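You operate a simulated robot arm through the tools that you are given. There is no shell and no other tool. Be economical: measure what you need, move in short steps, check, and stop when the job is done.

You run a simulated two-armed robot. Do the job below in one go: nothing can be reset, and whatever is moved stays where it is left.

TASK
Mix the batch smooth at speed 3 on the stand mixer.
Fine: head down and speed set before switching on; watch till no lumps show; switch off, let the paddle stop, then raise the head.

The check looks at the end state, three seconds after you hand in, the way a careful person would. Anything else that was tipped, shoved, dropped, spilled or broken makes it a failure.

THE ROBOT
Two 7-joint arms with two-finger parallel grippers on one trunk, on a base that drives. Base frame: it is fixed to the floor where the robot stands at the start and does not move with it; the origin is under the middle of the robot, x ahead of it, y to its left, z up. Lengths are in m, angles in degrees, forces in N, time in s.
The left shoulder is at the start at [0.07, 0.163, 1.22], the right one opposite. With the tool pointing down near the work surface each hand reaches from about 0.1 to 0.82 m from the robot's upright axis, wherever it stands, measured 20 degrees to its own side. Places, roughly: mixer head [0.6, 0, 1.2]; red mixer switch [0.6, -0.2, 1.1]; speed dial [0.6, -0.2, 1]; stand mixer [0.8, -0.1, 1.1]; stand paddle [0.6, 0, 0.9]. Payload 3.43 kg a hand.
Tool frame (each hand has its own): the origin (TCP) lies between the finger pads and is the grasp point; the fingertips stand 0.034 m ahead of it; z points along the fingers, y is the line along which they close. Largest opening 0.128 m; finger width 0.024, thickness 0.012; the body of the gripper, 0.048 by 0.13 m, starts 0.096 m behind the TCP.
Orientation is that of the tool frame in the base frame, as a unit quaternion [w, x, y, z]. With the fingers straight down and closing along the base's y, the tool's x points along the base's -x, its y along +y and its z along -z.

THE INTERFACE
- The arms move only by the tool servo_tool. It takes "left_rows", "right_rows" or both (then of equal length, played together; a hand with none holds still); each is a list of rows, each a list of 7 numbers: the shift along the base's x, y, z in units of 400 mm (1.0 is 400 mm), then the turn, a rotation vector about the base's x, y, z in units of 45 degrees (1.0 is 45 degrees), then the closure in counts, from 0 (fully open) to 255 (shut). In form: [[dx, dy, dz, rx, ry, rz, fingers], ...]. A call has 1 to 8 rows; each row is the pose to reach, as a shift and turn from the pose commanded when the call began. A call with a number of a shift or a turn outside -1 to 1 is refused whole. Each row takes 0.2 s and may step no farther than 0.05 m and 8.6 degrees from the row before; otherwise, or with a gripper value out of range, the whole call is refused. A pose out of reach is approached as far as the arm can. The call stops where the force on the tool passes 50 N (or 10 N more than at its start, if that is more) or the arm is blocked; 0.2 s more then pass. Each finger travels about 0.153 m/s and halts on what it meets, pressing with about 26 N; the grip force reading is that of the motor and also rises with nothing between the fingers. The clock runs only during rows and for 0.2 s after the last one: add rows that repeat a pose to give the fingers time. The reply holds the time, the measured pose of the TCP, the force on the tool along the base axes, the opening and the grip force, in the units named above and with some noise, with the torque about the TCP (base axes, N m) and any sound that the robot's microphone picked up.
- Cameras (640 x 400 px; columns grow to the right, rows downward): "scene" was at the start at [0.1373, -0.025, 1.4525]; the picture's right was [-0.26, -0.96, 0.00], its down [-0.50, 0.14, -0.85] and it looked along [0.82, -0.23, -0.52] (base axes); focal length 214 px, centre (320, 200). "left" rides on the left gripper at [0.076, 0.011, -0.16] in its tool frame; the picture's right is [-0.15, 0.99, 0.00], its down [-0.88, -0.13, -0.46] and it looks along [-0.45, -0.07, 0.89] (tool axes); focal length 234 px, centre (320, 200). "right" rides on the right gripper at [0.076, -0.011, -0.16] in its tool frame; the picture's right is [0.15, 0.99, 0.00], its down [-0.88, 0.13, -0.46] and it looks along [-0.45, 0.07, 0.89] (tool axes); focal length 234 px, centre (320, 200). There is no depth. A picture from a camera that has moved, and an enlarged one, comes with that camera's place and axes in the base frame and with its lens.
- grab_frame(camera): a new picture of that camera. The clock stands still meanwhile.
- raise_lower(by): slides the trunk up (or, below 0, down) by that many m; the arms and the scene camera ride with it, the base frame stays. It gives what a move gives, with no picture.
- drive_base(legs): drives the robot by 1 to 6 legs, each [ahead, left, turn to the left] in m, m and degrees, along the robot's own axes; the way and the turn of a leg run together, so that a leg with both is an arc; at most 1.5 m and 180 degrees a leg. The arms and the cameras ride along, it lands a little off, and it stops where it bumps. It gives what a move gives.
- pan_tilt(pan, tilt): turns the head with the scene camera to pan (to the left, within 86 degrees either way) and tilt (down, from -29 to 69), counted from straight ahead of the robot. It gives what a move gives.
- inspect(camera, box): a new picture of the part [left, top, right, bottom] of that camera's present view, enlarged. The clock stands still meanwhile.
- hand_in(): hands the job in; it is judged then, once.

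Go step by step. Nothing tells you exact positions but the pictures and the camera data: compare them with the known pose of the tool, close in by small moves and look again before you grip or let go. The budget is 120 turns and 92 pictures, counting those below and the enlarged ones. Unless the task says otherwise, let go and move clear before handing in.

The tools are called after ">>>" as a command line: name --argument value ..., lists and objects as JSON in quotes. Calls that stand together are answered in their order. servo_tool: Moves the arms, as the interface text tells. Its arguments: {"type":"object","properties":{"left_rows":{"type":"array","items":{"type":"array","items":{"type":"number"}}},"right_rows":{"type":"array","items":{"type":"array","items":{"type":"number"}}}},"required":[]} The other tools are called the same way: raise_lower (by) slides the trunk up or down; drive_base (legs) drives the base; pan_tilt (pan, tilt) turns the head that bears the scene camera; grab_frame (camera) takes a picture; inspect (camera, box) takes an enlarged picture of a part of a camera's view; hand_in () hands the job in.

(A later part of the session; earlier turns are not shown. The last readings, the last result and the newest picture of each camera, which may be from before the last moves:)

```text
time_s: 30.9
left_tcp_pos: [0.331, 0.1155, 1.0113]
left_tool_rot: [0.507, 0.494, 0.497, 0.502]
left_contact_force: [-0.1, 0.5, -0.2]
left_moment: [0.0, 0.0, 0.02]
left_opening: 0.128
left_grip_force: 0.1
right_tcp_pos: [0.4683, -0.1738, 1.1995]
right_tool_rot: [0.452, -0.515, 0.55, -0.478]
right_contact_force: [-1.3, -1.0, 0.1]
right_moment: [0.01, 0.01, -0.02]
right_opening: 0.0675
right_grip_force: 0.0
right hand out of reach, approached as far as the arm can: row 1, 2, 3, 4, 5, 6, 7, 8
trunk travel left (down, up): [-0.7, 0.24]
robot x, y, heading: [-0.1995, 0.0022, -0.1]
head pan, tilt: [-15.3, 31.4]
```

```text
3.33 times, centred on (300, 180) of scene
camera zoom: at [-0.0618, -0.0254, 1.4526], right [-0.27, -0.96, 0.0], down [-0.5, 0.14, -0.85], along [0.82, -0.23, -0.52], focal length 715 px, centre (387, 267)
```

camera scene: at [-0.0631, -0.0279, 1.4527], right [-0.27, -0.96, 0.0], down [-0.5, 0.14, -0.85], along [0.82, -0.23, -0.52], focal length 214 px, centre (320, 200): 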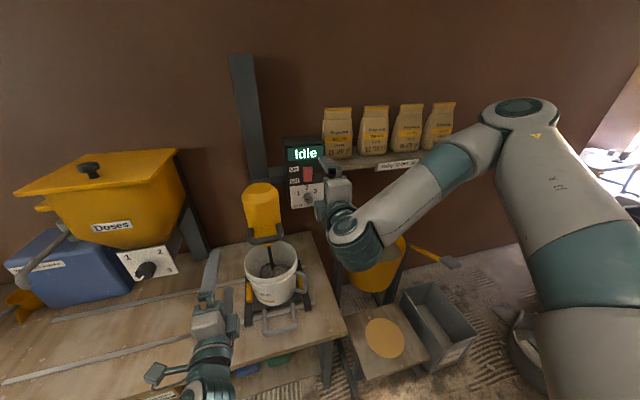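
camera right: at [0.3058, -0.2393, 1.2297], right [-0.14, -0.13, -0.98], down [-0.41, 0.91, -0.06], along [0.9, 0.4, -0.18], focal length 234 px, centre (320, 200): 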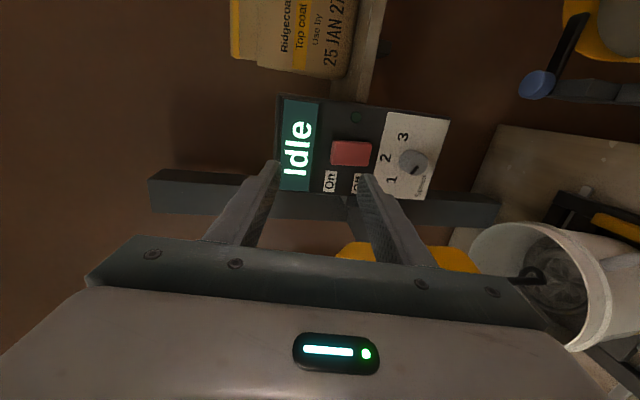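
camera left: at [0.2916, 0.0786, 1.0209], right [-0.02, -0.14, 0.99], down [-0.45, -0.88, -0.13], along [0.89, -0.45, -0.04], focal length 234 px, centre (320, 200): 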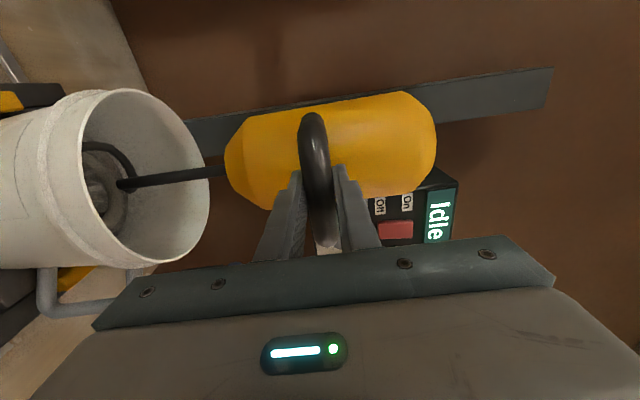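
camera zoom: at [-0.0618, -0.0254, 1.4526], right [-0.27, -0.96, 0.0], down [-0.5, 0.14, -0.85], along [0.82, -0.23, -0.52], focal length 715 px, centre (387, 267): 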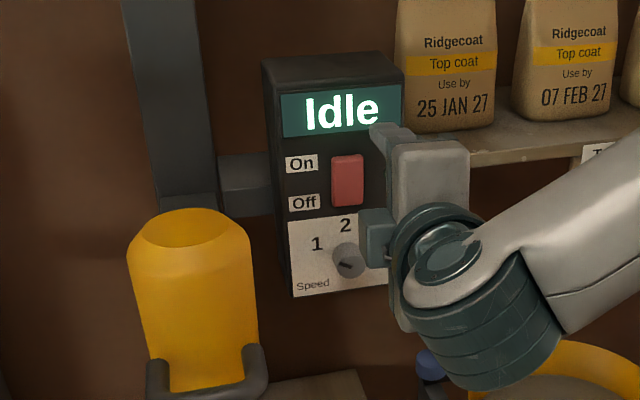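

The right elbow is high and the wrist is at a limit going down. I'll use the trunk instead: raise the left hand out of the way, and test whether the right wrist can roll in this posture.

>>> servo_tool --left_rows '[[0, 0, 0.08, 0, 0, 0, 0], [0, 0, 0.16, 0, 0, 0, 0], [0, 0, 0.24, 0, 0, 0, 0], [0, 0, 0.32, 0, 0, 0, 0], [0, 0, 0.4, 0, 0, 0, 0]]' --right_rows '[[0, 0, 0, 0.186, 0, 0, 120], [0, 0, 0, 0.372, 0, 0, 120], [0, 0, 0, 0.558, 0, 0, 120], [0, 0, 0, 0.744, 0, 0, 120], [0, 0, 0, 0.93, 0, 0, 120]]'

>>> servo_tool --right_rows '[[0, 0, 0, 0.186, 0, 0, 120], [0, 0, 0, 0.372, 0, 0, 120], [0, 0, 0, 0.558, 0, 0, 120], [0, 0, 0, 0.744, 0, 0, 120], [0, 0, 0, 0.93, 0, 0, 120]]'

```text
time_s: 32.1
left_tcp_pos: [0.376, 0.0867, 1.1575]
left_tool_rot: [0.506, 0.494, 0.497, 0.503]
left_contact_force: [-0.2, -1.6, -0.5]
left_moment: [-0.01, 0.01, 0.08]
left_opening: 0.128
left_grip_force: 0.0
left hand out of reach, approached as far as the arm can: row 2, 3, 4, 5
right_tcp_pos: [0.4741, -0.1768, 1.2158]
right_tool_rot: [0.598, -0.321, 0.691, -0.25]
right_contact_force: [0.0, -1.3, 0.1]
right_moment: [0.0, 0.04, 0.1]
right_opening: 0.0679
right_grip_force: 0.1
right hand out of reach, approached as far as the arm can: row 3, 4, 5
trunk travel left (down, up): [-0.7, 0.24]
robot x, y, heading: [-0.1993, 0.0002, -0.2]
head pan, tilt: [-15.3, 31.4]
```

```text
time_s: 33.3
left_tcp_pos: [0.3751, 0.0904, 1.1581]
left_tool_rot: [0.508, 0.493, 0.497, 0.503]
left_contact_force: [0.0, 1.0, 0.1]
left_moment: [0.0, 0.02, 0.02]
left_opening: 0.1279
left_grip_force: 0.1
right_tcp_pos: [0.4678, -0.164, 1.2584]
right_tool_rot: [0.668, -0.08, 0.74, 0.01]
right_contact_force: [-0.8, -0.2, -0.9]
right_moment: [-0.01, 0.0, 0.03]
right_opening: 0.0678
right_grip_force: 0.0
right hand out of reach, approached as far as the arm can: row 1, 2, 3, 4, 5
trunk travel left (down, up): [-0.7, 0.24]
robot x, y, heading: [-0.1967, -0.0032, -0.3]
head pan, tilt: [-15.3, 31.4]
```

The arms look folded too tight (hand too near the shoulder). Backing the base another 0.2 m should free them.

>>> drive_base --legs '[[-0.2, 0, 0]]'

>>> servo_tool --right_rows '[[0.08, 0, 0, 0, 0, 0, 120], [0.16, 0, -0.04, 0, 0, 0, 120], [0.24, 0, -0.1, 0, 0, 0, 120], [0.32, 0, -0.18, 0, 0, 0, 120], [0.4, 0, -0.26, 0, 0, 0, 120], [0.45, 0, -0.34, 0, 0, 0, 120], [0.45, 0, -0.44, 0, 0, 0, 120]]'

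>>> grab_frame --camera "scene"

```text
time_s: 34.9
left_tcp_pos: [0.1775, 0.0921, 1.1568]
left_tool_rot: [0.506, 0.493, 0.498, 0.502]
left_contact_force: [0.7, -0.2, 0.4]
left_moment: [-0.01, -0.01, -0.02]
left_opening: 0.1282
left_grip_force: 0.0
right_tcp_pos: [0.2698, -0.164, 1.2581]
right_tool_rot: [0.668, -0.08, 0.74, 0.008]
right_contact_force: [-0.5, 0.2, 0.2]
right_moment: [0.02, 0.0, -0.04]
right_opening: 0.0677
right_grip_force: 0.1
trunk travel left (down, up): [-0.7, 0.24]
robot x, y, heading: [-0.3978, -0.0029, -0.0]
head pan, tilt: [-15.3, 31.4]
```

```text
time_s: 36.5
left_tcp_pos: [0.177, 0.092, 1.1574]
left_tool_rot: [0.507, 0.493, 0.497, 0.502]
left_contact_force: [-0.6, 0.0, 0.2]
left_moment: [0.0, 0.01, -0.02]
left_opening: 0.128
left_grip_force: 0.0
right_tcp_pos: [0.438, -0.1703, 1.2037]
right_tool_rot: [0.634, -0.076, 0.77, -0.001]
right_contact_force: [0.3, -0.3, 0.2]
right_moment: [0.0, 0.03, -0.02]
right_opening: 0.0677
right_grip_force: 0.0
right hand out of reach, approached as far as the arm can: row 2, 3, 4, 5, 6, 7
trunk travel left (down, up): [-0.7, 0.24]
robot x, y, heading: [-0.3955, 0.0009, -0.2]
head pan, tilt: [-15.3, 31.4]
```

```text
59 pictures are left
camera scene: at [-0.2596, -0.0247, 1.4525], right [-0.27, -0.96, 0.0], down [-0.5, 0.14, -0.85], along [0.82, -0.23, -0.52], focal length 214 px, centre (320, 200)
```

scene: 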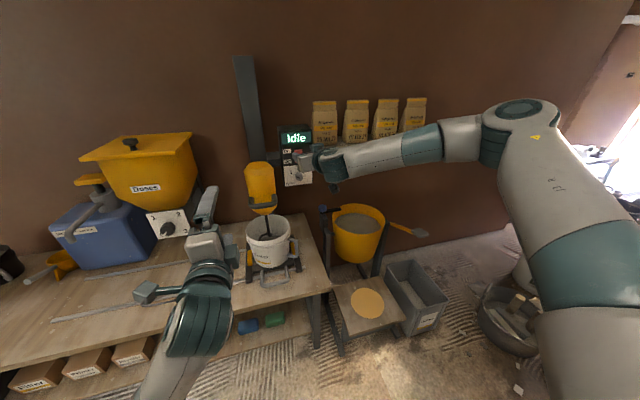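

The right arm's elbow-high posture is poor here, while the left arm is well configured, so I'll do everything with the left hand by shifting the base to the right. First I tuck the right hand back and out.

>>> servo_tool --right_rows '[[-0.08, -0.04, 0.04, 0, 0, 0, 0], [-0.16, -0.08, 0.08, 0, 0, 0, 0], [-0.24, -0.14, 0.12, 0, 0, 0, 0], [-0.32, -0.2, 0.16, 0, 0, 0, 0], [-0.4, -0.26, 0.2, 0, 0, 0, 0], [-0.48, -0.32, 0.24, 0, 0, 0, 0], [-0.56, -0.38, 0.26, 0, 0, 0, 0], [-0.64, -0.44, 0.28, 0, 0, 0, 0]]'

>>> grab_frame --camera "scene"

```text
time_s: 38.3
left_tcp_pos: [0.1727, 0.0906, 1.1605]
left_tool_rot: [0.507, 0.493, 0.497, 0.503]
left_contact_force: [0.1, 0.0, -0.1]
left_moment: [-0.01, 0.02, 0.06]
left_opening: 0.128
left_grip_force: 0.1
right_tcp_pos: [0.1815, -0.348, 1.3168]
right_tool_rot: [0.636, -0.075, 0.768, 0.001]
right_contact_force: [-0.5, -0.3, -0.9]
right_moment: [0.03, 0.03, 0.02]
right_opening: 0.1282
right_grip_force: 0.1
trunk travel left (down, up): [-0.7, 0.24]
robot x, y, heading: [-0.3926, -0.0023, 0.0]
head pan, tilt: [-15.3, 31.4]
```

```text
58 pictures are left
camera scene: at [-0.2625, -0.0273, 1.4528], right [-0.27, -0.96, 0.0], down [-0.5, 0.14, -0.85], along [0.82, -0.23, -0.52], focal length 214 px, centre (320, 200)
```

scene: 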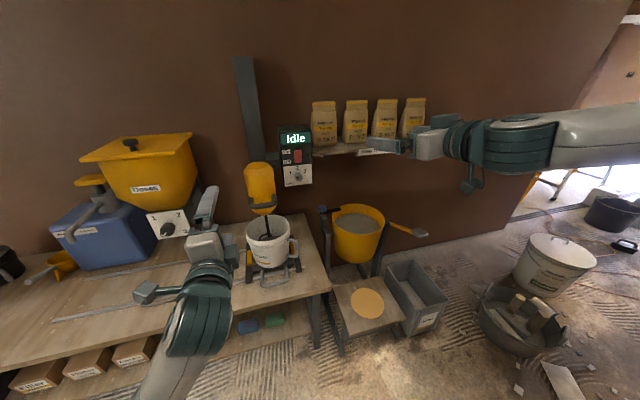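

Right hand is tucked. I drive right 0.15 m, then forward 0.17 m.

>>> drive_base --legs '[[0, -0.15, 0], [0.17, 0, 0]]'

>>> servo_tool --left_rows '[[0.05, 0, 0, -0.186, 0, 0, 0], [0.1, 0, 0, -0.372, 0, 0, 0], [0.1, -0.05, 0, -0.558, 0, 0, 0], [0.1, -0.1, 0, -0.744, 0, 0, 0], [0.1, -0.15, 0, -0.93, 0, 0, 0]]'

>>> grab_frame --camera "left"

>>> grab_frame --camera "scene"

```text
time_s: 40.7
left_tcp_pos: [0.345, -0.0592, 1.1587]
left_tool_rot: [0.508, 0.493, 0.496, 0.502]
left_contact_force: [0.7, 0.4, -0.9]
left_moment: [0.0, -0.01, 0.02]
left_opening: 0.1281
left_grip_force: 0.1
right_tcp_pos: [0.3522, -0.4968, 1.3161]
right_tool_rot: [0.635, -0.075, 0.769, -0.001]
right_contact_force: [-0.1, 0.2, -0.2]
right_moment: [-0.03, -0.03, -0.01]
right_opening: 0.1281
right_grip_force: 0.1
trunk travel left (down, up): [-0.7, 0.24]
robot x, y, heading: [-0.228, -0.1512, -0.3]
head pan, tilt: [-15.3, 31.4]
```

```text
time_s: 41.9
left_tcp_pos: [0.3916, -0.1085, 1.16]
left_tool_rot: [0.647, 0.283, 0.635, 0.314]
left_contact_force: [-0.1, 1.0, 0.2]
left_moment: [0.02, -0.02, 0.01]
left_opening: 0.128
left_grip_force: 0.1
right_tcp_pos: [0.3538, -0.4971, 1.3154]
right_tool_rot: [0.634, -0.074, 0.769, -0.002]
right_contact_force: [0.1, 0.3, -0.3]
right_moment: [0.01, 0.0, -0.01]
right_opening: 0.1279
right_grip_force: 0.2
trunk travel left (down, up): [-0.7, 0.24]
robot x, y, heading: [-0.2259, -0.1481, -0.5]
head pan, tilt: [-15.3, 31.4]
```

```text
57 pictures are left
camera left: at [0.2327, -0.0492, 1.1122], right [-0.04, 0.53, 0.85], down [-0.45, -0.77, 0.45], along [0.89, -0.36, 0.27], focal length 234 px, centre (320, 200)
```

left: 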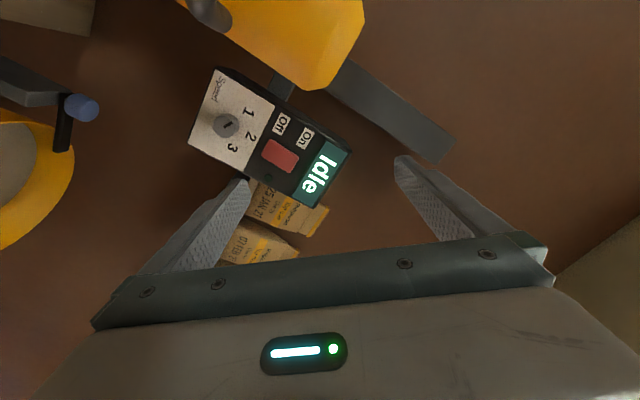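

```text
56 pictures are left
camera scene: at [-0.0906, -0.1754, 1.4525], right [-0.27, -0.96, 0.0], down [-0.5, 0.14, -0.85], along [0.82, -0.23, -0.52], focal length 214 px, centre (320, 200)
```

scene: 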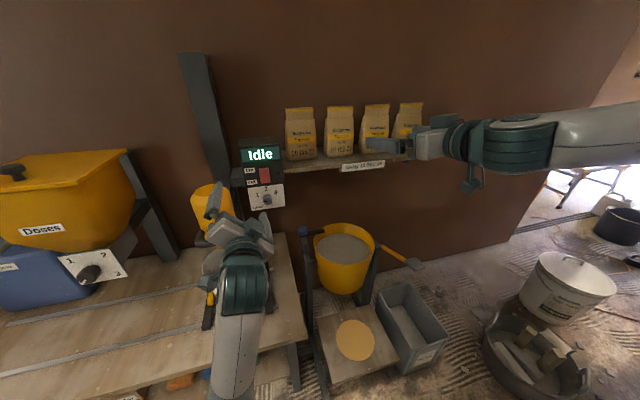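

Left hand rolls freely. I keep rolling (to leave +120° for the dial), shift to y≈-0.17, then drop to dial height.

>>> servo_tool --left_rows '[[0, -0.04, 0, -0.186, 0, 0, 0], [0, -0.08, 0, -0.372, 0, 0, 0], [0, -0.12, 0, -0.558, 0, 0, 0], [0, -0.155, 0, -0.744, 0, 0, 0], [0, -0.155, 0, -0.93, 0, 0, 0]]'

>>> servo_tool --left_rows '[[0.03, 0, -0.06, -0.186, 0, 0, 60], [0.06, 0, -0.12, -0.372, 0, 0, 100], [0.1, 0, -0.18, -0.558, 0, 0, 120], [0.14, 0, -0.25, -0.744, 0, 0, 120], [0.18, 0, -0.32, -0.93, 0, 0, 120]]'

>>> grab_frame --camera "left"

>>> inspect --camera "scene" --box '[180, 130, 320, 270]'

```text
time_s: 42.5
left_tcp_pos: [0.4068, -0.093, 1.1637]
left_tool_rot: [0.677, 0.222, 0.633, 0.304]
left_contact_force: [0.2, 0.0, 0.7]
left_moment: [0.04, -0.04, -0.02]
left_opening: 0.1283
left_grip_force: 0.1
right_tcp_pos: [0.3534, -0.498, 1.3163]
right_tool_rot: [0.634, -0.075, 0.77, -0.002]
right_contact_force: [-0.3, -0.5, -0.3]
right_moment: [0.01, 0.02, 0.0]
right_opening: 0.1281
right_grip_force: 0.1
trunk travel left (down, up): [-0.7, 0.24]
robot x, y, heading: [-0.2298, -0.1483, -0.2]
head pan, tilt: [-15.3, 31.4]
stopped in row 2 (left hand): the arm was blocked; the commanded pose is now the measured one
```

```text
time_s: 43.3
left_tcp_pos: [0.4606, -0.0409, 1.1367]
left_tool_rot: [0.727, 0.114, 0.628, 0.253]
left_contact_force: [-0.9, 0.5, 1.0]
left_moment: [0.02, 0.02, -0.02]
left_opening: 0.0678
left_grip_force: 0.0
right_tcp_pos: [0.3526, -0.497, 1.3174]
right_tool_rot: [0.634, -0.074, 0.769, -0.002]
right_contact_force: [-0.4, -0.3, 0.2]
right_moment: [0.0, 0.05, -0.03]
right_opening: 0.1284
right_grip_force: 0.0
trunk travel left (down, up): [-0.7, 0.24]
robot x, y, heading: [-0.2276, -0.1528, -0.3]
head pan, tilt: [-15.3, 31.4]
stopped in row 3 (left hand): the arm was blocked; the commanded pose is now the measured one
```

```text
55 pictures are left
camera left: at [0.3108, -0.0184, 1.0471], right [-0.23, 0.76, 0.6], down [-0.49, -0.63, 0.61], along [0.84, -0.15, 0.52], focal length 234 px, centre (320, 200)
```

left: 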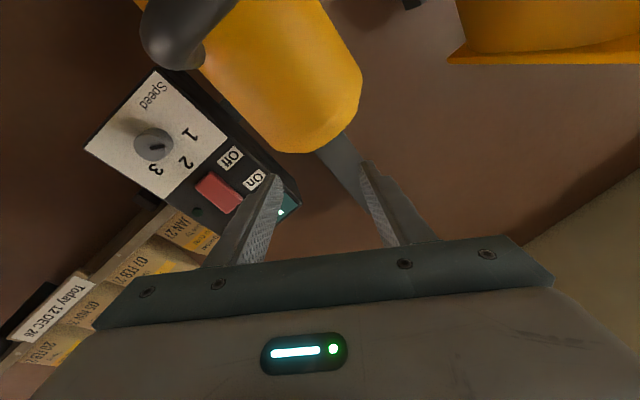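

```text
2.86 times, centred on (250, 200) of scene
camera zoom: at [-0.0907, -0.175, 1.4525], right [-0.27, -0.96, 0.0], down [-0.5, 0.14, -0.85], along [0.82, -0.23, -0.52], focal length 613 px, centre (520, 200)
```

zoom: 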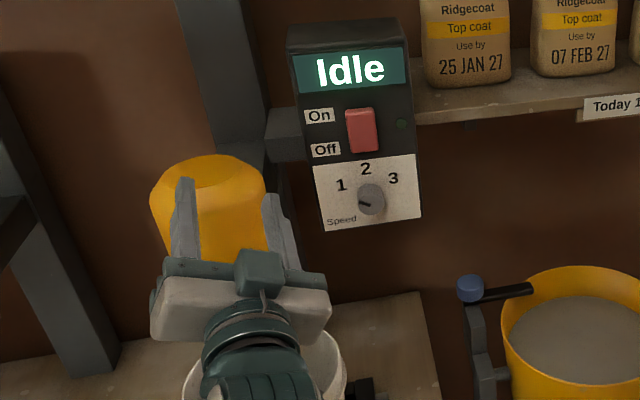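

That roll direction meets a joint limit near the mixer head. I back off, restore the good orientation, and will then test rolling the other way.

>>> servo_tool --left_rows '[[-0.08, 0, 0.03, 0.165, 0.04, -0.007, 120], [-0.16, 0, 0.06, 0.33, 0.08, -0.014, 120], [-0.16, -0.08, 0.06, 0.495, 0.12, -0.02, 120], [-0.16, -0.16, 0.06, 0.66, 0.16, -0.027, 120]]'

>>> servo_tool --left_rows '[[0, -0.08, 0, 0.165, 0.04, -0.007, 120], [0, -0.16, 0, 0.33, 0.08, -0.014, 120], [0, -0.16, 0, 0.495, 0.12, -0.02, 120], [0, -0.16, 0, 0.66, 0.16, -0.027, 120]]'

>>> servo_tool --left_rows '[[0.06, 0, 0, 0, 0, 0, 120], [0.12, 0, -0.03, 0, 0, 0, 120], [0.16, 0, -0.1, 0, 0, 0, 120], [0.2, 0, -0.2, 0, 0, 0, 120]]'

```text
time_s: 44.3
left_tcp_pos: [0.3975, -0.1024, 1.1559]
left_tool_rot: [0.63, 0.323, 0.583, 0.397]
left_contact_force: [0.3, -0.1, -0.1]
left_moment: [-0.01, -0.04, -0.02]
left_opening: 0.0678
left_grip_force: 0.1
right_tcp_pos: [0.3523, -0.4981, 1.3159]
right_tool_rot: [0.635, -0.074, 0.769, -0.001]
right_contact_force: [-0.2, -0.1, 0.0]
right_moment: [0.0, -0.03, 0.01]
right_opening: 0.1279
right_grip_force: 0.1
trunk travel left (down, up): [-0.7, 0.24]
robot x, y, heading: [-0.2266, -0.1508, -0.4]
head pan, tilt: [-15.3, 31.4]
```

```text
time_s: 45.3
left_tcp_pos: [0.3978, -0.1653, 1.1572]
left_tool_rot: [0.491, 0.502, 0.5, 0.507]
left_contact_force: [0.2, 0.3, 0.1]
left_moment: [0.04, 0.0, 0.04]
left_opening: 0.0678
left_grip_force: 0.0
right_tcp_pos: [0.3521, -0.4988, 1.3158]
right_tool_rot: [0.635, -0.073, 0.769, -0.002]
right_contact_force: [0.5, -0.7, 0.2]
right_moment: [0.03, 0.0, 0.01]
right_opening: 0.1279
right_grip_force: 0.0
trunk travel left (down, up): [-0.7, 0.24]
robot x, y, heading: [-0.2301, -0.1501, -0.2]
head pan, tilt: [-15.3, 31.4]
```

```text
time_s: 46.3
left_tcp_pos: [0.4785, -0.169, 1.0802]
left_tool_rot: [0.499, 0.499, 0.502, 0.499]
left_contact_force: [0.2, 0.1, -0.1]
left_moment: [0.0, 0.01, 0.03]
left_opening: 0.068
left_grip_force: 0.0
right_tcp_pos: [0.3519, -0.4976, 1.3156]
right_tool_rot: [0.634, -0.074, 0.77, -0.002]
right_contact_force: [0.0, -0.1, -0.1]
right_moment: [0.01, 0.0, -0.02]
right_opening: 0.1281
right_grip_force: 0.0
trunk travel left (down, up): [-0.7, 0.24]
robot x, y, heading: [-0.2262, -0.1493, 0.0]
head pan, tilt: [-15.3, 31.4]
```

Posture is easy again. I lower to dial height and test rolling +x.

>>> servo_tool --left_rows '[[0, 0, -0.06, 0.186, 0, 0, 120], [0, 0, -0.12, 0.372, 0, 0, 120], [0, 0, -0.12, 0.558, 0, 0, 120], [0, 0, -0.12, 0.744, 0, 0, 120], [0, 0, -0.12, 0.93, 0, 0, 120]]'

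>>> servo_tool --left_rows '[[0, 0, 0, 0.186, 0, 0, 120], [0, 0, 0, 0.372, 0, 0, 120], [0, 0, 0, 0.558, 0, 0, 120], [0, 0, 0, 0.744, 0, 0, 120], [0, 0, 0, 0.93, 0, 0, 120]]'

```text
time_s: 47.5
left_tcp_pos: [0.4772, -0.1697, 1.0319]
left_tool_rot: [0.288, 0.646, 0.29, 0.645]
left_contact_force: [-0.1, 0.2, 1.1]
left_moment: [0.02, 0.01, -0.01]
left_opening: 0.0675
left_grip_force: 0.0
right_tcp_pos: [0.3522, -0.4974, 1.3159]
right_tool_rot: [0.635, -0.074, 0.769, -0.001]
right_contact_force: [0.4, 0.1, 0.2]
right_moment: [-0.01, 0.01, -0.03]
right_opening: 0.1283
right_grip_force: 0.0
trunk travel left (down, up): [-0.7, 0.24]
robot x, y, heading: [-0.2255, -0.1473, -0.5]
head pan, tilt: [-15.3, 31.4]
```

```text
time_s: 48.7
left_tcp_pos: [0.4771, -0.1701, 1.033]
left_tool_rot: [0.038, 0.706, 0.04, 0.706]
left_contact_force: [-0.1, 0.2, 0.4]
left_moment: [0.0, 0.0, 0.02]
left_opening: 0.0678
left_grip_force: 0.1
right_tcp_pos: [0.3538, -0.499, 1.3158]
right_tool_rot: [0.635, -0.074, 0.769, -0.001]
right_contact_force: [0.2, 0.5, -0.3]
right_moment: [-0.02, -0.01, 0.01]
right_opening: 0.128
right_grip_force: 0.1
trunk travel left (down, up): [-0.7, 0.24]
robot x, y, heading: [-0.2272, -0.1505, -0.3]
head pan, tilt: [-15.3, 31.4]
```

>>> servo_tool --left_rows '[[0, 0, 0, 0.186, 0, 0, 120], [0, 0, 0, 0.372, 0, 0, 120], [0, 0, 0, 0.558, 0, 0, 120], [0, 0, 0, 0.744, 0, 0, 120], [0, 0, 0, 0.93, 0, 0, 120]]'

>>> grab_frame --camera "left"

```text
time_s: 49.9
left_tcp_pos: [0.4761, -0.1701, 1.0315]
left_tool_rot: [-0.217, 0.673, -0.215, 0.674]
left_contact_force: [-0.1, -0.5, -0.4]
left_moment: [-0.01, 0.01, -0.02]
left_opening: 0.0677
left_grip_force: 0.0
right_tcp_pos: [0.3523, -0.4978, 1.3168]
right_tool_rot: [0.635, -0.074, 0.769, -0.001]
right_contact_force: [-0.3, -0.7, -0.1]
right_moment: [0.02, 0.01, -0.04]
right_opening: 0.1282
right_grip_force: 0.1
trunk travel left (down, up): [-0.7, 0.24]
robot x, y, heading: [-0.2283, -0.1523, -0.4]
head pan, tilt: [-15.3, 31.4]
```

```text
53 pictures are left
camera left: at [0.3178, -0.225, 1.0866], right [0.0, -0.72, -0.69], down [-0.46, 0.62, -0.64], along [0.89, 0.32, -0.33], focal length 234 px, centre (320, 200)
```

left: 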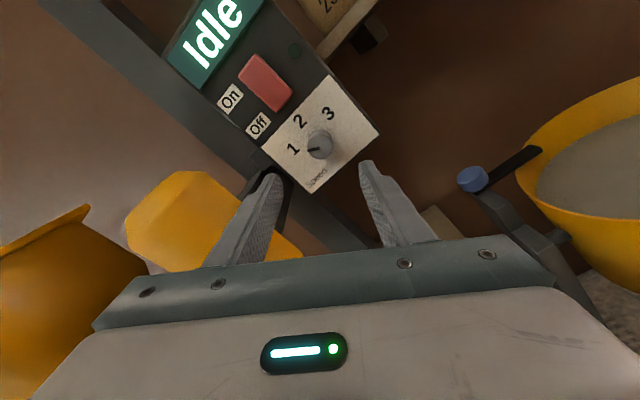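

Full +126° is available and the dial sits right on the tool axis, at (x face ≈0.64, y -0.171, z 1.033). I roll back and then advance onto the knob.

>>> servo_tool --left_rows '[[0, 0, 0, -0.186, 0, 0, 120], [0, 0, 0, -0.372, 0, 0, 120], [0, 0, 0, -0.558, 0, 0, 120], [0, 0, 0, -0.744, 0, 0, 120], [0, 0, 0, -0.93, 0, 0, 120]]'

>>> servo_tool --left_rows '[[0, 0, 0, -0.186, 0, 0, 120], [0, 0, 0, -0.372, 0, 0, 120], [0, 0, 0, -0.558, 0, 0, 120], [0, 0, 0, -0.744, 0, 0, 120], [0, 0, 0, -0.93, 0, 0, 120]]'

>>> servo_tool --left_rows '[[0, 0, 0, -0.186, 0, 0, 120], [0, 0, 0, -0.372, 0, 0, 120], [0, 0, 0, -0.558, 0, 0, 120], [0.06, -0.002, 0.002, -0.744, 0, 0, 120], [0.12, -0.003, 0.004, -0.93, 0, 0, 120], [0.18, -0.003, 0.004, -0.93, 0, 0, 120]]'

>>> grab_frame --camera "left"

>>> inspect --camera "scene" --box '[220, 130, 320, 230]'

```text
time_s: 51.1
left_tcp_pos: [0.4764, -0.1709, 1.0336]
left_tool_rot: [0.039, 0.706, 0.042, 0.706]
left_contact_force: [-0.6, -0.2, -0.1]
left_moment: [0.04, 0.02, 0.01]
left_opening: 0.0677
left_grip_force: 0.0
right_tcp_pos: [0.3524, -0.4983, 1.3165]
right_tool_rot: [0.635, -0.074, 0.769, -0.001]
right_contact_force: [0.3, -0.2, -0.3]
right_moment: [-0.04, 0.0, -0.02]
right_opening: 0.1282
right_grip_force: 0.2
trunk travel left (down, up): [-0.7, 0.24]
robot x, y, heading: [-0.2267, -0.152, -0.4]
head pan, tilt: [-15.3, 31.4]
```

```text
time_s: 52.3
left_tcp_pos: [0.4772, -0.1698, 1.0331]
left_tool_rot: [0.289, 0.645, 0.292, 0.645]
left_contact_force: [0.0, 0.5, 0.4]
left_moment: [-0.03, -0.02, 0.01]
left_opening: 0.0678
left_grip_force: 0.1
right_tcp_pos: [0.3524, -0.4992, 1.3163]
right_tool_rot: [0.634, -0.074, 0.769, -0.002]
right_contact_force: [-0.5, -0.1, -0.2]
right_moment: [-0.01, -0.01, 0.01]
right_opening: 0.1279
right_grip_force: 0.0
trunk travel left (down, up): [-0.7, 0.24]
robot x, y, heading: [-0.2271, -0.1494, -0.1]
head pan, tilt: [-15.3, 31.4]
```

```text
time_s: 53.7
left_tcp_pos: [0.5487, -0.1724, 1.0344]
left_tool_rot: [0.501, 0.5, 0.502, 0.497]
left_contact_force: [0.6, -0.3, -0.4]
left_moment: [0.02, 0.01, 0.0]
left_opening: 0.0679
left_grip_force: 0.0
right_tcp_pos: [0.3533, -0.4976, 1.3155]
right_tool_rot: [0.635, -0.073, 0.769, -0.002]
right_contact_force: [-0.4, -1.0, -0.9]
right_moment: [0.0, -0.03, -0.03]
right_opening: 0.1281
right_grip_force: 0.0
trunk travel left (down, up): [-0.7, 0.24]
robot x, y, heading: [-0.2264, -0.1535, -0.3]
head pan, tilt: [-15.3, 31.4]
```

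```text
52 pictures are left
camera left: at [0.3911, -0.0981, 1.0455], right [0.0, -0.14, 0.99], down [-0.46, -0.88, -0.12], along [0.89, -0.45, -0.07], focal length 234 px, centre (320, 200)
```

left: 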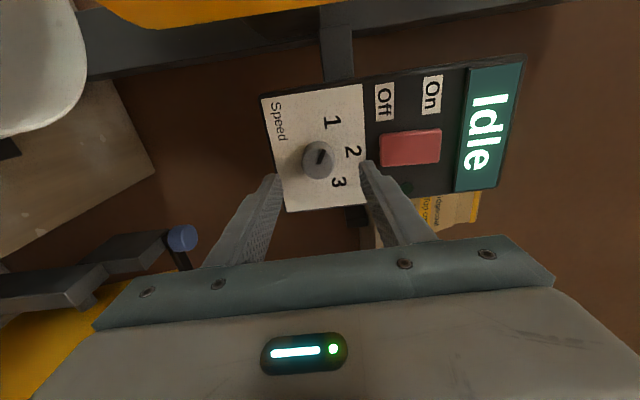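

```text
4.00 times, centred on (270, 180) of scene
camera zoom: at [-0.0905, -0.1758, 1.4525], right [-0.27, -0.96, 0.0], down [-0.5, 0.14, -0.85], along [0.82, -0.23, -0.52], focal length 858 px, centre (520, 280)
```

zoom: 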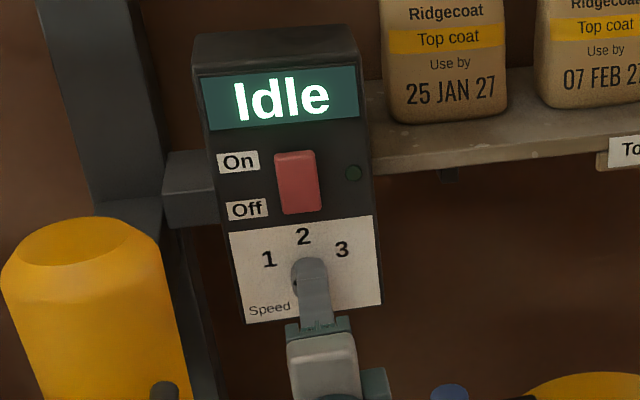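

The knob is centred between the fingers. I advance 4.8 cm and close on it.

>>> servo_tool --left_rows '[[0.04, 0.004, -0.004, 0, 0, 0, 120], [0.08, 0.006, -0.006, 0, 0, 0, 120], [0.12, 0.006, -0.006, 0, 0, 0, 120], [0.12, 0.006, -0.006, 0, 0, 0, 255], [0.12, 0.006, -0.006, 0, 0, 0, 255], [0.12, 0.006, -0.006, 0, 0, 0, 255]]'

>>> grab_frame --camera "left"

```text
time_s: 55.1
left_tcp_pos: [0.5977, -0.1692, 1.0329]
left_tool_rot: [0.5, 0.499, 0.502, 0.499]
left_contact_force: [4.5, -0.6, 6.0]
left_moment: [0.04, -0.2, -0.09]
left_opening: 0.033
left_grip_force: 45.1
right_tcp_pos: [0.3536, -0.4974, 1.317]
right_tool_rot: [0.635, -0.074, 0.769, -0.002]
right_contact_force: [-0.1, -0.1, -0.2]
right_moment: [-0.03, -0.02, 0.0]
right_opening: 0.128
right_grip_force: 0.1
trunk travel left (down, up): [-0.7, 0.24]
robot x, y, heading: [-0.2279, -0.1475, -0.2]
head pan, tilt: [-15.3, 31.4]
```

```text
50 pictures are left
camera left: at [0.4383, -0.0954, 1.0436], right [0.0, -0.14, 0.99], down [-0.46, -0.88, -0.13], along [0.89, -0.45, -0.07], focal length 234 px, centre (320, 200)
```

left: 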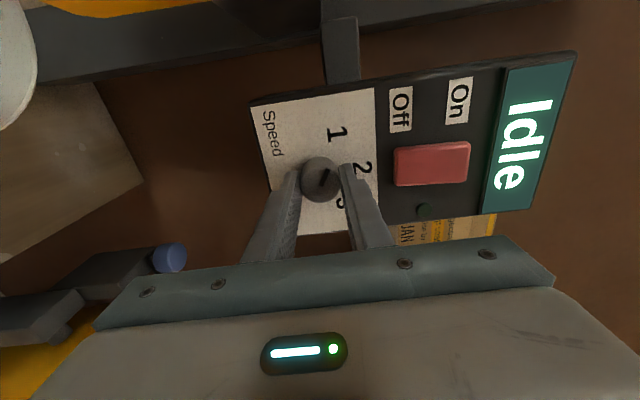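

Knob gripped (33 mm). I turn it clockwise (+x) by 42°.

>>> servo_tool --left_rows '[[0, 0, 0, 0.186, 0, 0, 255], [0, 0, 0, 0.372, 0, 0, 255], [0, 0, 0, 0.558, 0, 0, 255], [0, 0, 0, 0.744, 0, 0, 255], [0, 0, 0, 0.93, 0, 0, 255]]'

>>> inspect --camera "left" --box '[220, 60, 460, 220]'

```text
time_s: 56.3
left_tcp_pos: [0.5965, -0.1693, 1.0326]
left_tool_rot: [0.289, 0.645, 0.289, 0.646]
left_contact_force: [13.4, -3.2, 14.4]
left_moment: [-0.01, -0.4, -0.47]
left_opening: 0.0327
left_grip_force: 45.0
right_tcp_pos: [0.3523, -0.4985, 1.3162]
right_tool_rot: [0.635, -0.074, 0.769, -0.002]
right_contact_force: [0.1, -0.2, 0.6]
right_moment: [0.03, 0.03, -0.02]
right_opening: 0.1281
right_grip_force: 0.1
trunk travel left (down, up): [-0.7, 0.24]
robot x, y, heading: [-0.2282, -0.1499, -0.4]
head pan, tilt: [-15.3, 31.4]
```

```text
2.50 times, centred on (340, 140) of left
camera zoom: at [0.4381, -0.1226, 1.0914], right [0.0, -0.77, 0.64], down [-0.45, -0.57, -0.68], along [0.89, -0.29, -0.35], focal length 585 px, centre (270, 350)
```

zoom: 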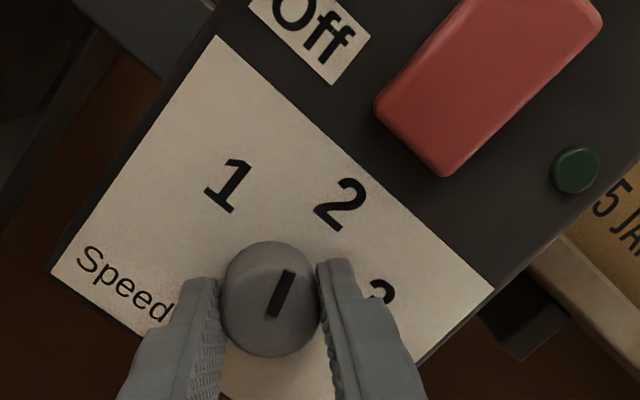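

The knob follows the hand. Another 42°, easing slightly upward.

>>> servo_tool --left_rows '[[0, 0, 0.003, 0.186, 0, 0, 255], [0.001, 0, 0.004, 0.372, 0, 0, 255], [0.001, 0, 0.004, 0.558, 0, 0, 255], [0.001, 0, 0.004, 0.744, 0, 0, 255], [0.001, 0, 0.004, 0.93, 0, 0, 255]]'

>>> inspect --camera "left" --box '[220, 60, 460, 220]'

```text
time_s: 57.5
left_tcp_pos: [0.5972, -0.1706, 1.034]
left_tool_rot: [0.038, 0.706, 0.04, 0.706]
left_contact_force: [5.0, -6.5, 9.9]
left_moment: [0.0, -0.14, -0.03]
left_opening: 0.0328
left_grip_force: 45.0
right_tcp_pos: [0.352, -0.4986, 1.3162]
right_tool_rot: [0.635, -0.074, 0.769, -0.001]
right_contact_force: [0.3, 0.1, 0.2]
right_moment: [0.01, 0.02, 0.02]
right_opening: 0.1282
right_grip_force: 0.1
trunk travel left (down, up): [-0.7, 0.24]
robot x, y, heading: [-0.2271, -0.1502, -0.3]
head pan, tilt: [-15.3, 31.4]
```

```text
2.50 times, centred on (340, 140) of left
camera zoom: at [0.4382, -0.1748, 1.1092], right [0.0, -1.0, -0.04], down [-0.46, 0.03, -0.89], along [0.89, 0.02, -0.45], focal length 585 px, centre (270, 350)
```

zoom: 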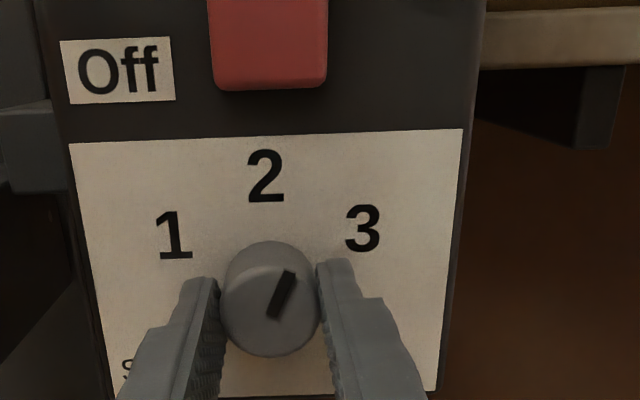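

Viewed upright, the pointer is about 19° past "2"; "3" lies at about 62-65°. I turn 43° more.

>>> servo_tool --left_rows '[[0, 0.001, 0.002, 0.16, 0, 0, 255], [0, 0.002, 0.002, 0.32, 0, 0, 255], [0, 0.002, 0.002, 0.48, 0, 0, 255], [0, 0.002, 0.002, 0.64, 0, 0, 255], [0, 0.002, 0.002, 0.8, 0, 0, 255], [0, 0.002, 0.002, 0.96, 0, 0, 255]]'

>>> inspect --camera "left" --box '[220, 60, 460, 220]'

```text
time_s: 58.9
left_tcp_pos: [0.5968, -0.1695, 1.0334]
left_tool_rot: [-0.225, 0.671, -0.223, 0.671]
left_contact_force: [0.4, -10.0, -2.8]
left_moment: [-0.95, 0.0, -0.46]
left_opening: 0.033
left_grip_force: 45.0
right_tcp_pos: [0.3533, -0.4998, 1.3154]
right_tool_rot: [0.635, -0.074, 0.769, 0.0]
right_contact_force: [0.4, 0.0, 0.8]
right_moment: [0.0, -0.01, -0.02]
right_opening: 0.1279
right_grip_force: 0.1
trunk travel left (down, up): [-0.7, 0.24]
robot x, y, heading: [-0.2257, -0.1513, -0.5]
head pan, tilt: [-15.3, 31.4]
```

```text
2.50 times, centred on (340, 140) of left
camera zoom: at [0.4381, -0.2261, 1.0862], right [0.0, -0.7, -0.71], down [-0.46, 0.63, -0.63], along [0.89, 0.32, -0.32], focal length 585 px, centre (270, 350)
```

zoom: 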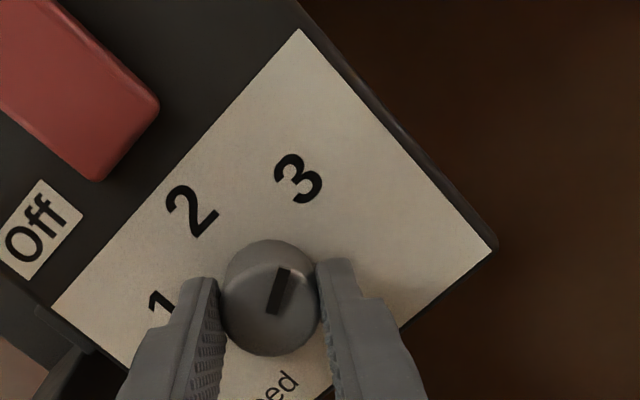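

The pointer aims at "3" and an end-stop torque appeared. I open, back off and check.

>>> servo_tool --left_rows '[[0, 0, 0, 0, 0, 0, 120], [0, 0, 0, 0, 0, 0, 120], [-0.08, 0, 0, 0, 0, 0, 120], [-0.16, 0, 0, 0, 0, 0, 120], [-0.24, 0, 0, 0, 0, 0, 120], [-0.3, 0, 0, 0, 0, 0, 120]]'

>>> inspect --camera "scene" --box '[230, 130, 320, 220]'

>>> inspect --camera "left" --box '[220, 0, 460, 220]'

```text
time_s: 60.3
left_tcp_pos: [0.476, -0.1657, 1.0329]
left_tool_rot: [-0.225, 0.67, -0.221, 0.672]
left_contact_force: [0.6, -0.5, -0.5]
left_moment: [0.0, -0.03, 0.01]
left_opening: 0.068
left_grip_force: 0.1
right_tcp_pos: [0.3527, -0.4976, 1.316]
right_tool_rot: [0.635, -0.074, 0.769, -0.002]
right_contact_force: [0.9, 0.0, -0.4]
right_moment: [-0.01, 0.01, -0.01]
right_opening: 0.1281
right_grip_force: 0.1
trunk travel left (down, up): [-0.7, 0.24]
robot x, y, heading: [-0.2267, -0.1531, -0.7]
head pan, tilt: [-15.3, 31.4]
```

```text
4.44 times, centred on (275, 175) of scene
camera zoom: at [-0.0916, -0.175, 1.4526], right [-0.27, -0.96, 0.0], down [-0.5, 0.14, -0.85], along [0.82, -0.23, -0.52], focal length 953 px, centre (520, 311)
```

zoom: 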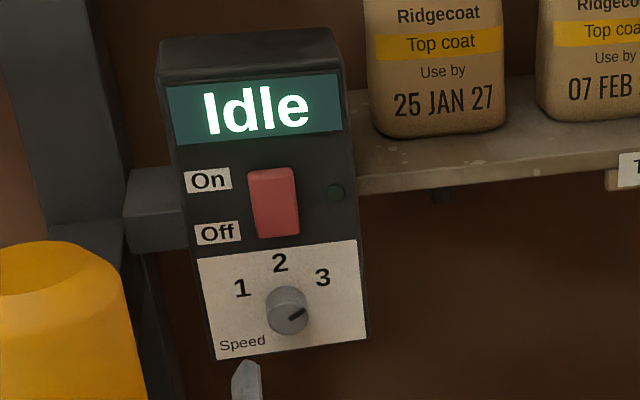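

```text
1.82 times, centred on (340, 110) of left
camera zoom: at [0.3169, -0.2234, 1.0867], right [0.0, -0.71, -0.71], down [-0.46, 0.63, -0.63], along [0.89, 0.33, -0.32], focal length 426 px, centre (284, 364)
```

zoom: 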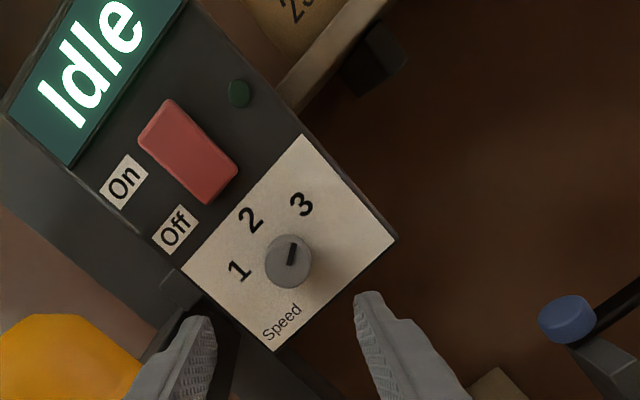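

Dial is at 3, head is down. Now I close the fingers, roll level (camera up) and line up with the "On" end of the rocker at about (0.62, -0.175, 1.148).

>>> servo_tool --left_rows '[[0, 0, 0.05, -0.16, 0, 0, 255], [0, 0, 0.1, -0.32, 0, 0, 255], [0, 0, 0.15, -0.48, 0, 0, 255], [0, -0.01, 0.2, -0.64, 0, 0, 255], [0, -0.02, 0.25, -0.8, 0, 0, 255], [0.05, -0.023, 0.288, -0.96, 0, 0, 255], [0.1, -0.023, 0.288, -0.96, 0, 0, 255], [0.15, -0.023, 0.288, -0.96, 0, 0, 255]]'

>>> grab_frame --camera "left"

>>> inspect --camera "scene" --box '[230, 110, 320, 220]'

```text
time_s: 62.1
left_tcp_pos: [0.5368, -0.1759, 1.1486]
left_tool_rot: [0.04, 0.706, 0.04, 0.706]
left_contact_force: [0.3, -0.3, -0.4]
left_moment: [0.0, 0.03, 0.04]
left_opening: 0.0002
left_grip_force: 25.9
right_tcp_pos: [0.3521, -0.4983, 1.3162]
right_tool_rot: [0.634, -0.075, 0.769, 0.0]
right_contact_force: [0.5, -0.1, -0.4]
right_moment: [0.02, 0.0, 0.01]
right_opening: 0.1279
right_grip_force: 0.1
trunk travel left (down, up): [-0.7, 0.24]
robot x, y, heading: [-0.2305, -0.1506, -0.4]
head pan, tilt: [-15.3, 31.4]
```

```text
44 pictures are left
camera left: at [0.3788, -0.1817, 1.2254], right [0.0, -1.0, -0.03], down [-0.46, 0.03, -0.89], along [0.89, 0.02, -0.46], focal length 234 px, centre (320, 200)
```

left: 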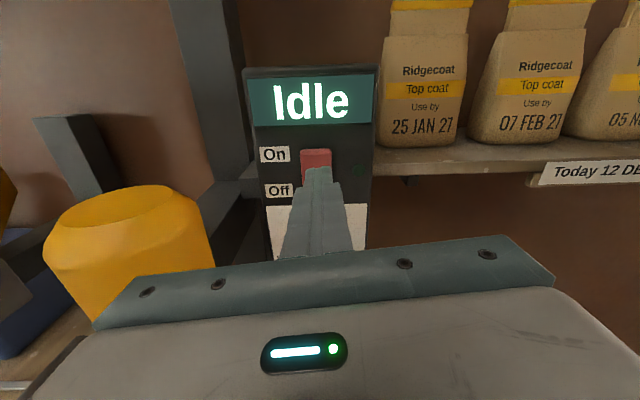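

```text
3.64 times, centred on (275, 165) of scene
camera zoom: at [-0.0906, -0.1753, 1.4525], right [-0.27, -0.96, 0.0], down [-0.5, 0.14, -0.85], along [0.82, -0.23, -0.52], focal length 780 px, centre (484, 327)
```

zoom: 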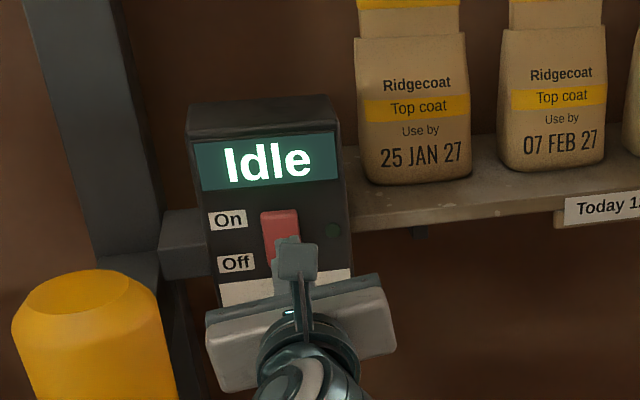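

Aligned on the upper half of the rocker. I push forward in small steps.

>>> servo_tool --left_rows '[[0.05, 0, 0, 0, 0, 0, 255], [0.09, 0, 0, 0, 0, 0, 255], [0.105, 0, 0, 0, 0, 0, 255], [0.12, 0, 0, 0, 0, 0, 255]]'

>>> inspect --camera "left" --box '[220, 40, 420, 240]'

```text
time_s: 63.1
left_tcp_pos: [0.5857, -0.1773, 1.1487]
left_tool_rot: [0.039, 0.706, 0.04, 0.706]
left_contact_force: [1.3, 0.2, 0.4]
left_moment: [0.02, -0.01, 0.03]
left_opening: 0.0
left_grip_force: 25.5
right_tcp_pos: [0.3532, -0.4986, 1.3165]
right_tool_rot: [0.635, -0.075, 0.769, 0.0]
right_contact_force: [0.1, -0.5, -0.1]
right_moment: [0.01, -0.04, -0.04]
right_opening: 0.1281
right_grip_force: 0.1
trunk travel left (down, up): [-0.7, 0.24]
robot x, y, heading: [-0.2303, -0.1481, -0.3]
head pan, tilt: [-15.3, 31.4]
```

```text
2.00 times, centred on (320, 140) of left
camera zoom: at [0.4271, -0.1817, 1.2256], right [0.0, -1.0, -0.03], down [-0.46, 0.03, -0.89], along [0.89, 0.02, -0.45], focal length 468 px, centre (320, 320)
```

zoom: 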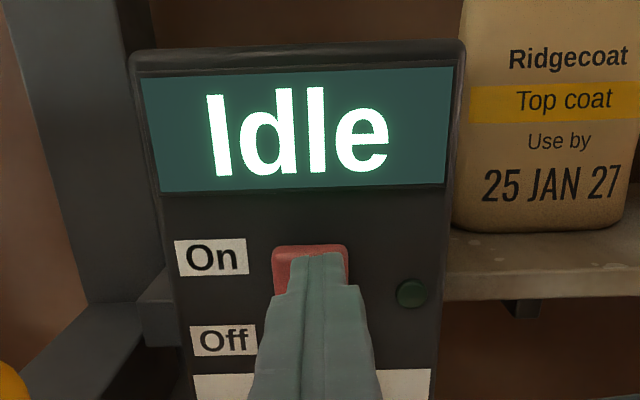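

Not yet touching. I push on in 4 mm steps.

>>> servo_tool --left_rows '[[0.012, 0, 0, 0, 0, 0, 255], [0.024, 0, 0, 0, 0, 0, 255], [0.036, 0, 0, 0, 0, 0, 255], [0.048, 0, 0, 0, 0, 0, 255]]'

>>> inspect --camera "left" --box '[220, 40, 420, 240]'

```text
time_s: 64.2
left_tcp_pos: [0.5953, -0.1766, 1.1521]
left_tool_rot: [0.039, 0.705, 0.041, 0.707]
left_contact_force: [-29.8, 5.4, 1.2]
left_moment: [0.12, 0.28, 0.22]
left_opening: 0.0
left_grip_force: 25.4
right_tcp_pos: [0.3458, -0.4961, 1.3203]
right_tool_rot: [0.636, -0.076, 0.768, -0.002]
right_contact_force: [0.5, 0.0, -0.2]
right_moment: [-0.02, 0.01, -0.03]
right_opening: 0.1278
right_grip_force: 0.1
trunk travel left (down, up): [-0.7, 0.24]
robot x, y, heading: [-0.2309, -0.1486, -0.4]
head pan, tilt: [-15.3, 31.4]
stopped in row 4 (left hand): the force on the tool passed its limit at 54 N (the readings are from after the stop); the commanded pose is now the measured one
```

```text
2.00 times, centred on (320, 140) of left
camera zoom: at [0.436, -0.1814, 1.2269], right [0.0, -1.0, -0.03], down [-0.45, 0.03, -0.89], along [0.89, 0.02, -0.45], focal length 468 px, centre (320, 320)
```

zoom: 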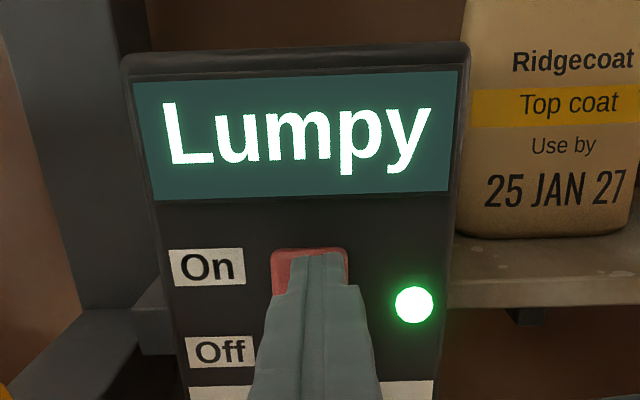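

It's running: green lamp lit and the display says "Lumpy". I back off a little, drop to the "Off" end and watch.

>>> servo_tool --left_rows '[[-0.05, 0, 0, 0, 0, 0, 255], [-0.1, 0, 0, 0, 0, 0, 255], [-0.1, 0, -0.06, 0, 0, 0, 255], [-0.1, 0, -0.1, 0, 0, 0, 255]]'

>>> grab_frame --camera "left"

>>> grab_frame --camera "scene"

```text
time_s: 65.2
left_tcp_pos: [0.5631, -0.1793, 1.1073]
left_tool_rot: [0.039, 0.708, 0.042, 0.704]
left_contact_force: [-0.9, 0.1, 0.2]
left_moment: [-0.01, 0.02, 0.01]
left_opening: 0.0003
left_grip_force: 25.7
right_tcp_pos: [0.3512, -0.4976, 1.3165]
right_tool_rot: [0.635, -0.074, 0.769, -0.002]
right_contact_force: [-0.8, -0.3, 0.4]
right_moment: [-0.01, 0.01, 0.01]
right_opening: 0.128
right_grip_force: 0.1
trunk travel left (down, up): [-0.7, 0.24]
robot x, y, heading: [-0.2315, -0.1542, -0.6]
head pan, tilt: [-15.3, 31.4]
```

```text
40 pictures are left
camera left: at [0.4039, -0.1827, 1.1835], right [0.0, -1.0, -0.03], down [-0.46, 0.03, -0.89], along [0.89, 0.02, -0.46], focal length 234 px, centre (320, 200)
```

left: 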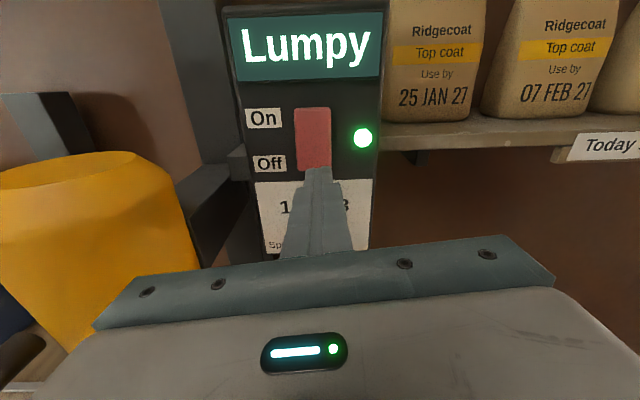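

```text
39 pictures are left
camera scene: at [-0.0924, -0.1749, 1.4526], right [-0.27, -0.96, 0.0], down [-0.5, 0.14, -0.85], along [0.82, -0.23, -0.52], focal length 214 px, centre (320, 200)
```

scene: 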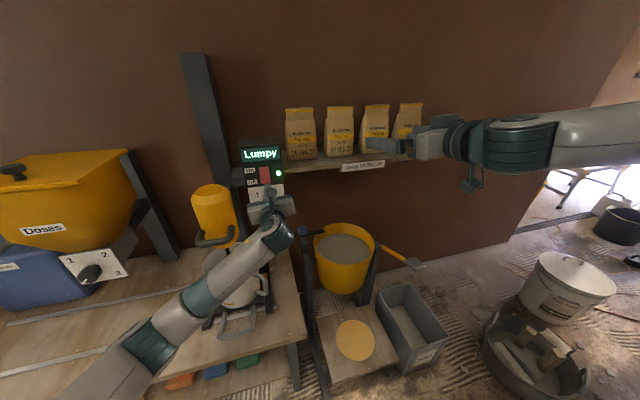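

Still lumpy; I wait by holding still and look again.

>>> servo_tool --left_rows '[[0, 0, 0, 0, 0, 0, 255], [0, 0, 0, 0, 0, 0, 255], [0, 0, 0, 0, 0, 0, 255], [0, 0, 0, 0, 0, 0, 255], [0, 0, 0, 0, 0, 0, 255], [0, 0, 0, 0, 0, 0, 255], [0, 0, 0, 0, 0, 0, 255], [0, 0, 0, 0, 0, 0, 255]]'

>>> inspect --camera "scene" --box '[180, 130, 320, 330]'

```text
time_s: 67.0
left_tcp_pos: [0.5627, -0.1775, 1.1069]
left_tool_rot: [0.039, 0.708, 0.04, 0.704]
left_contact_force: [-0.2, 0.1, 0.2]
left_moment: [0.03, 0.02, 0.02]
left_opening: 0.0
left_grip_force: 25.7
right_tcp_pos: [0.3514, -0.4976, 1.3168]
right_tool_rot: [0.635, -0.075, 0.769, -0.001]
right_contact_force: [-0.4, -0.2, 0.2]
right_moment: [-0.01, 0.01, 0.0]
right_opening: 0.1279
right_grip_force: 0.0
trunk travel left (down, up): [-0.7, 0.24]
robot x, y, heading: [-0.2306, -0.1501, -0.5]
head pan, tilt: [-15.3, 31.4]
```

```text
2.00 times, centred on (250, 230) of scene
camera zoom: at [-0.0921, -0.1751, 1.4525], right [-0.27, -0.96, 0.0], down [-0.5, 0.14, -0.85], along [0.82, -0.23, -0.52], focal length 429 px, centre (460, 140)
```

zoom: 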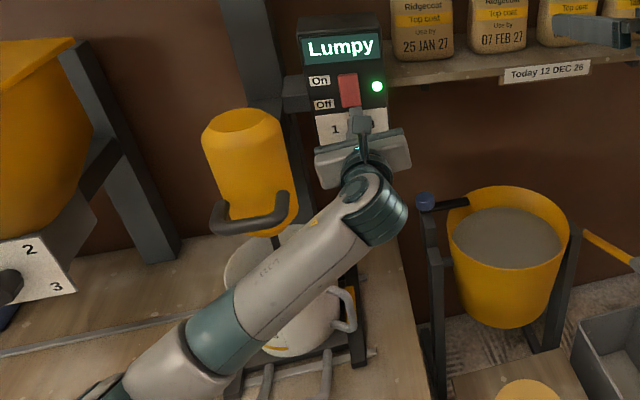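

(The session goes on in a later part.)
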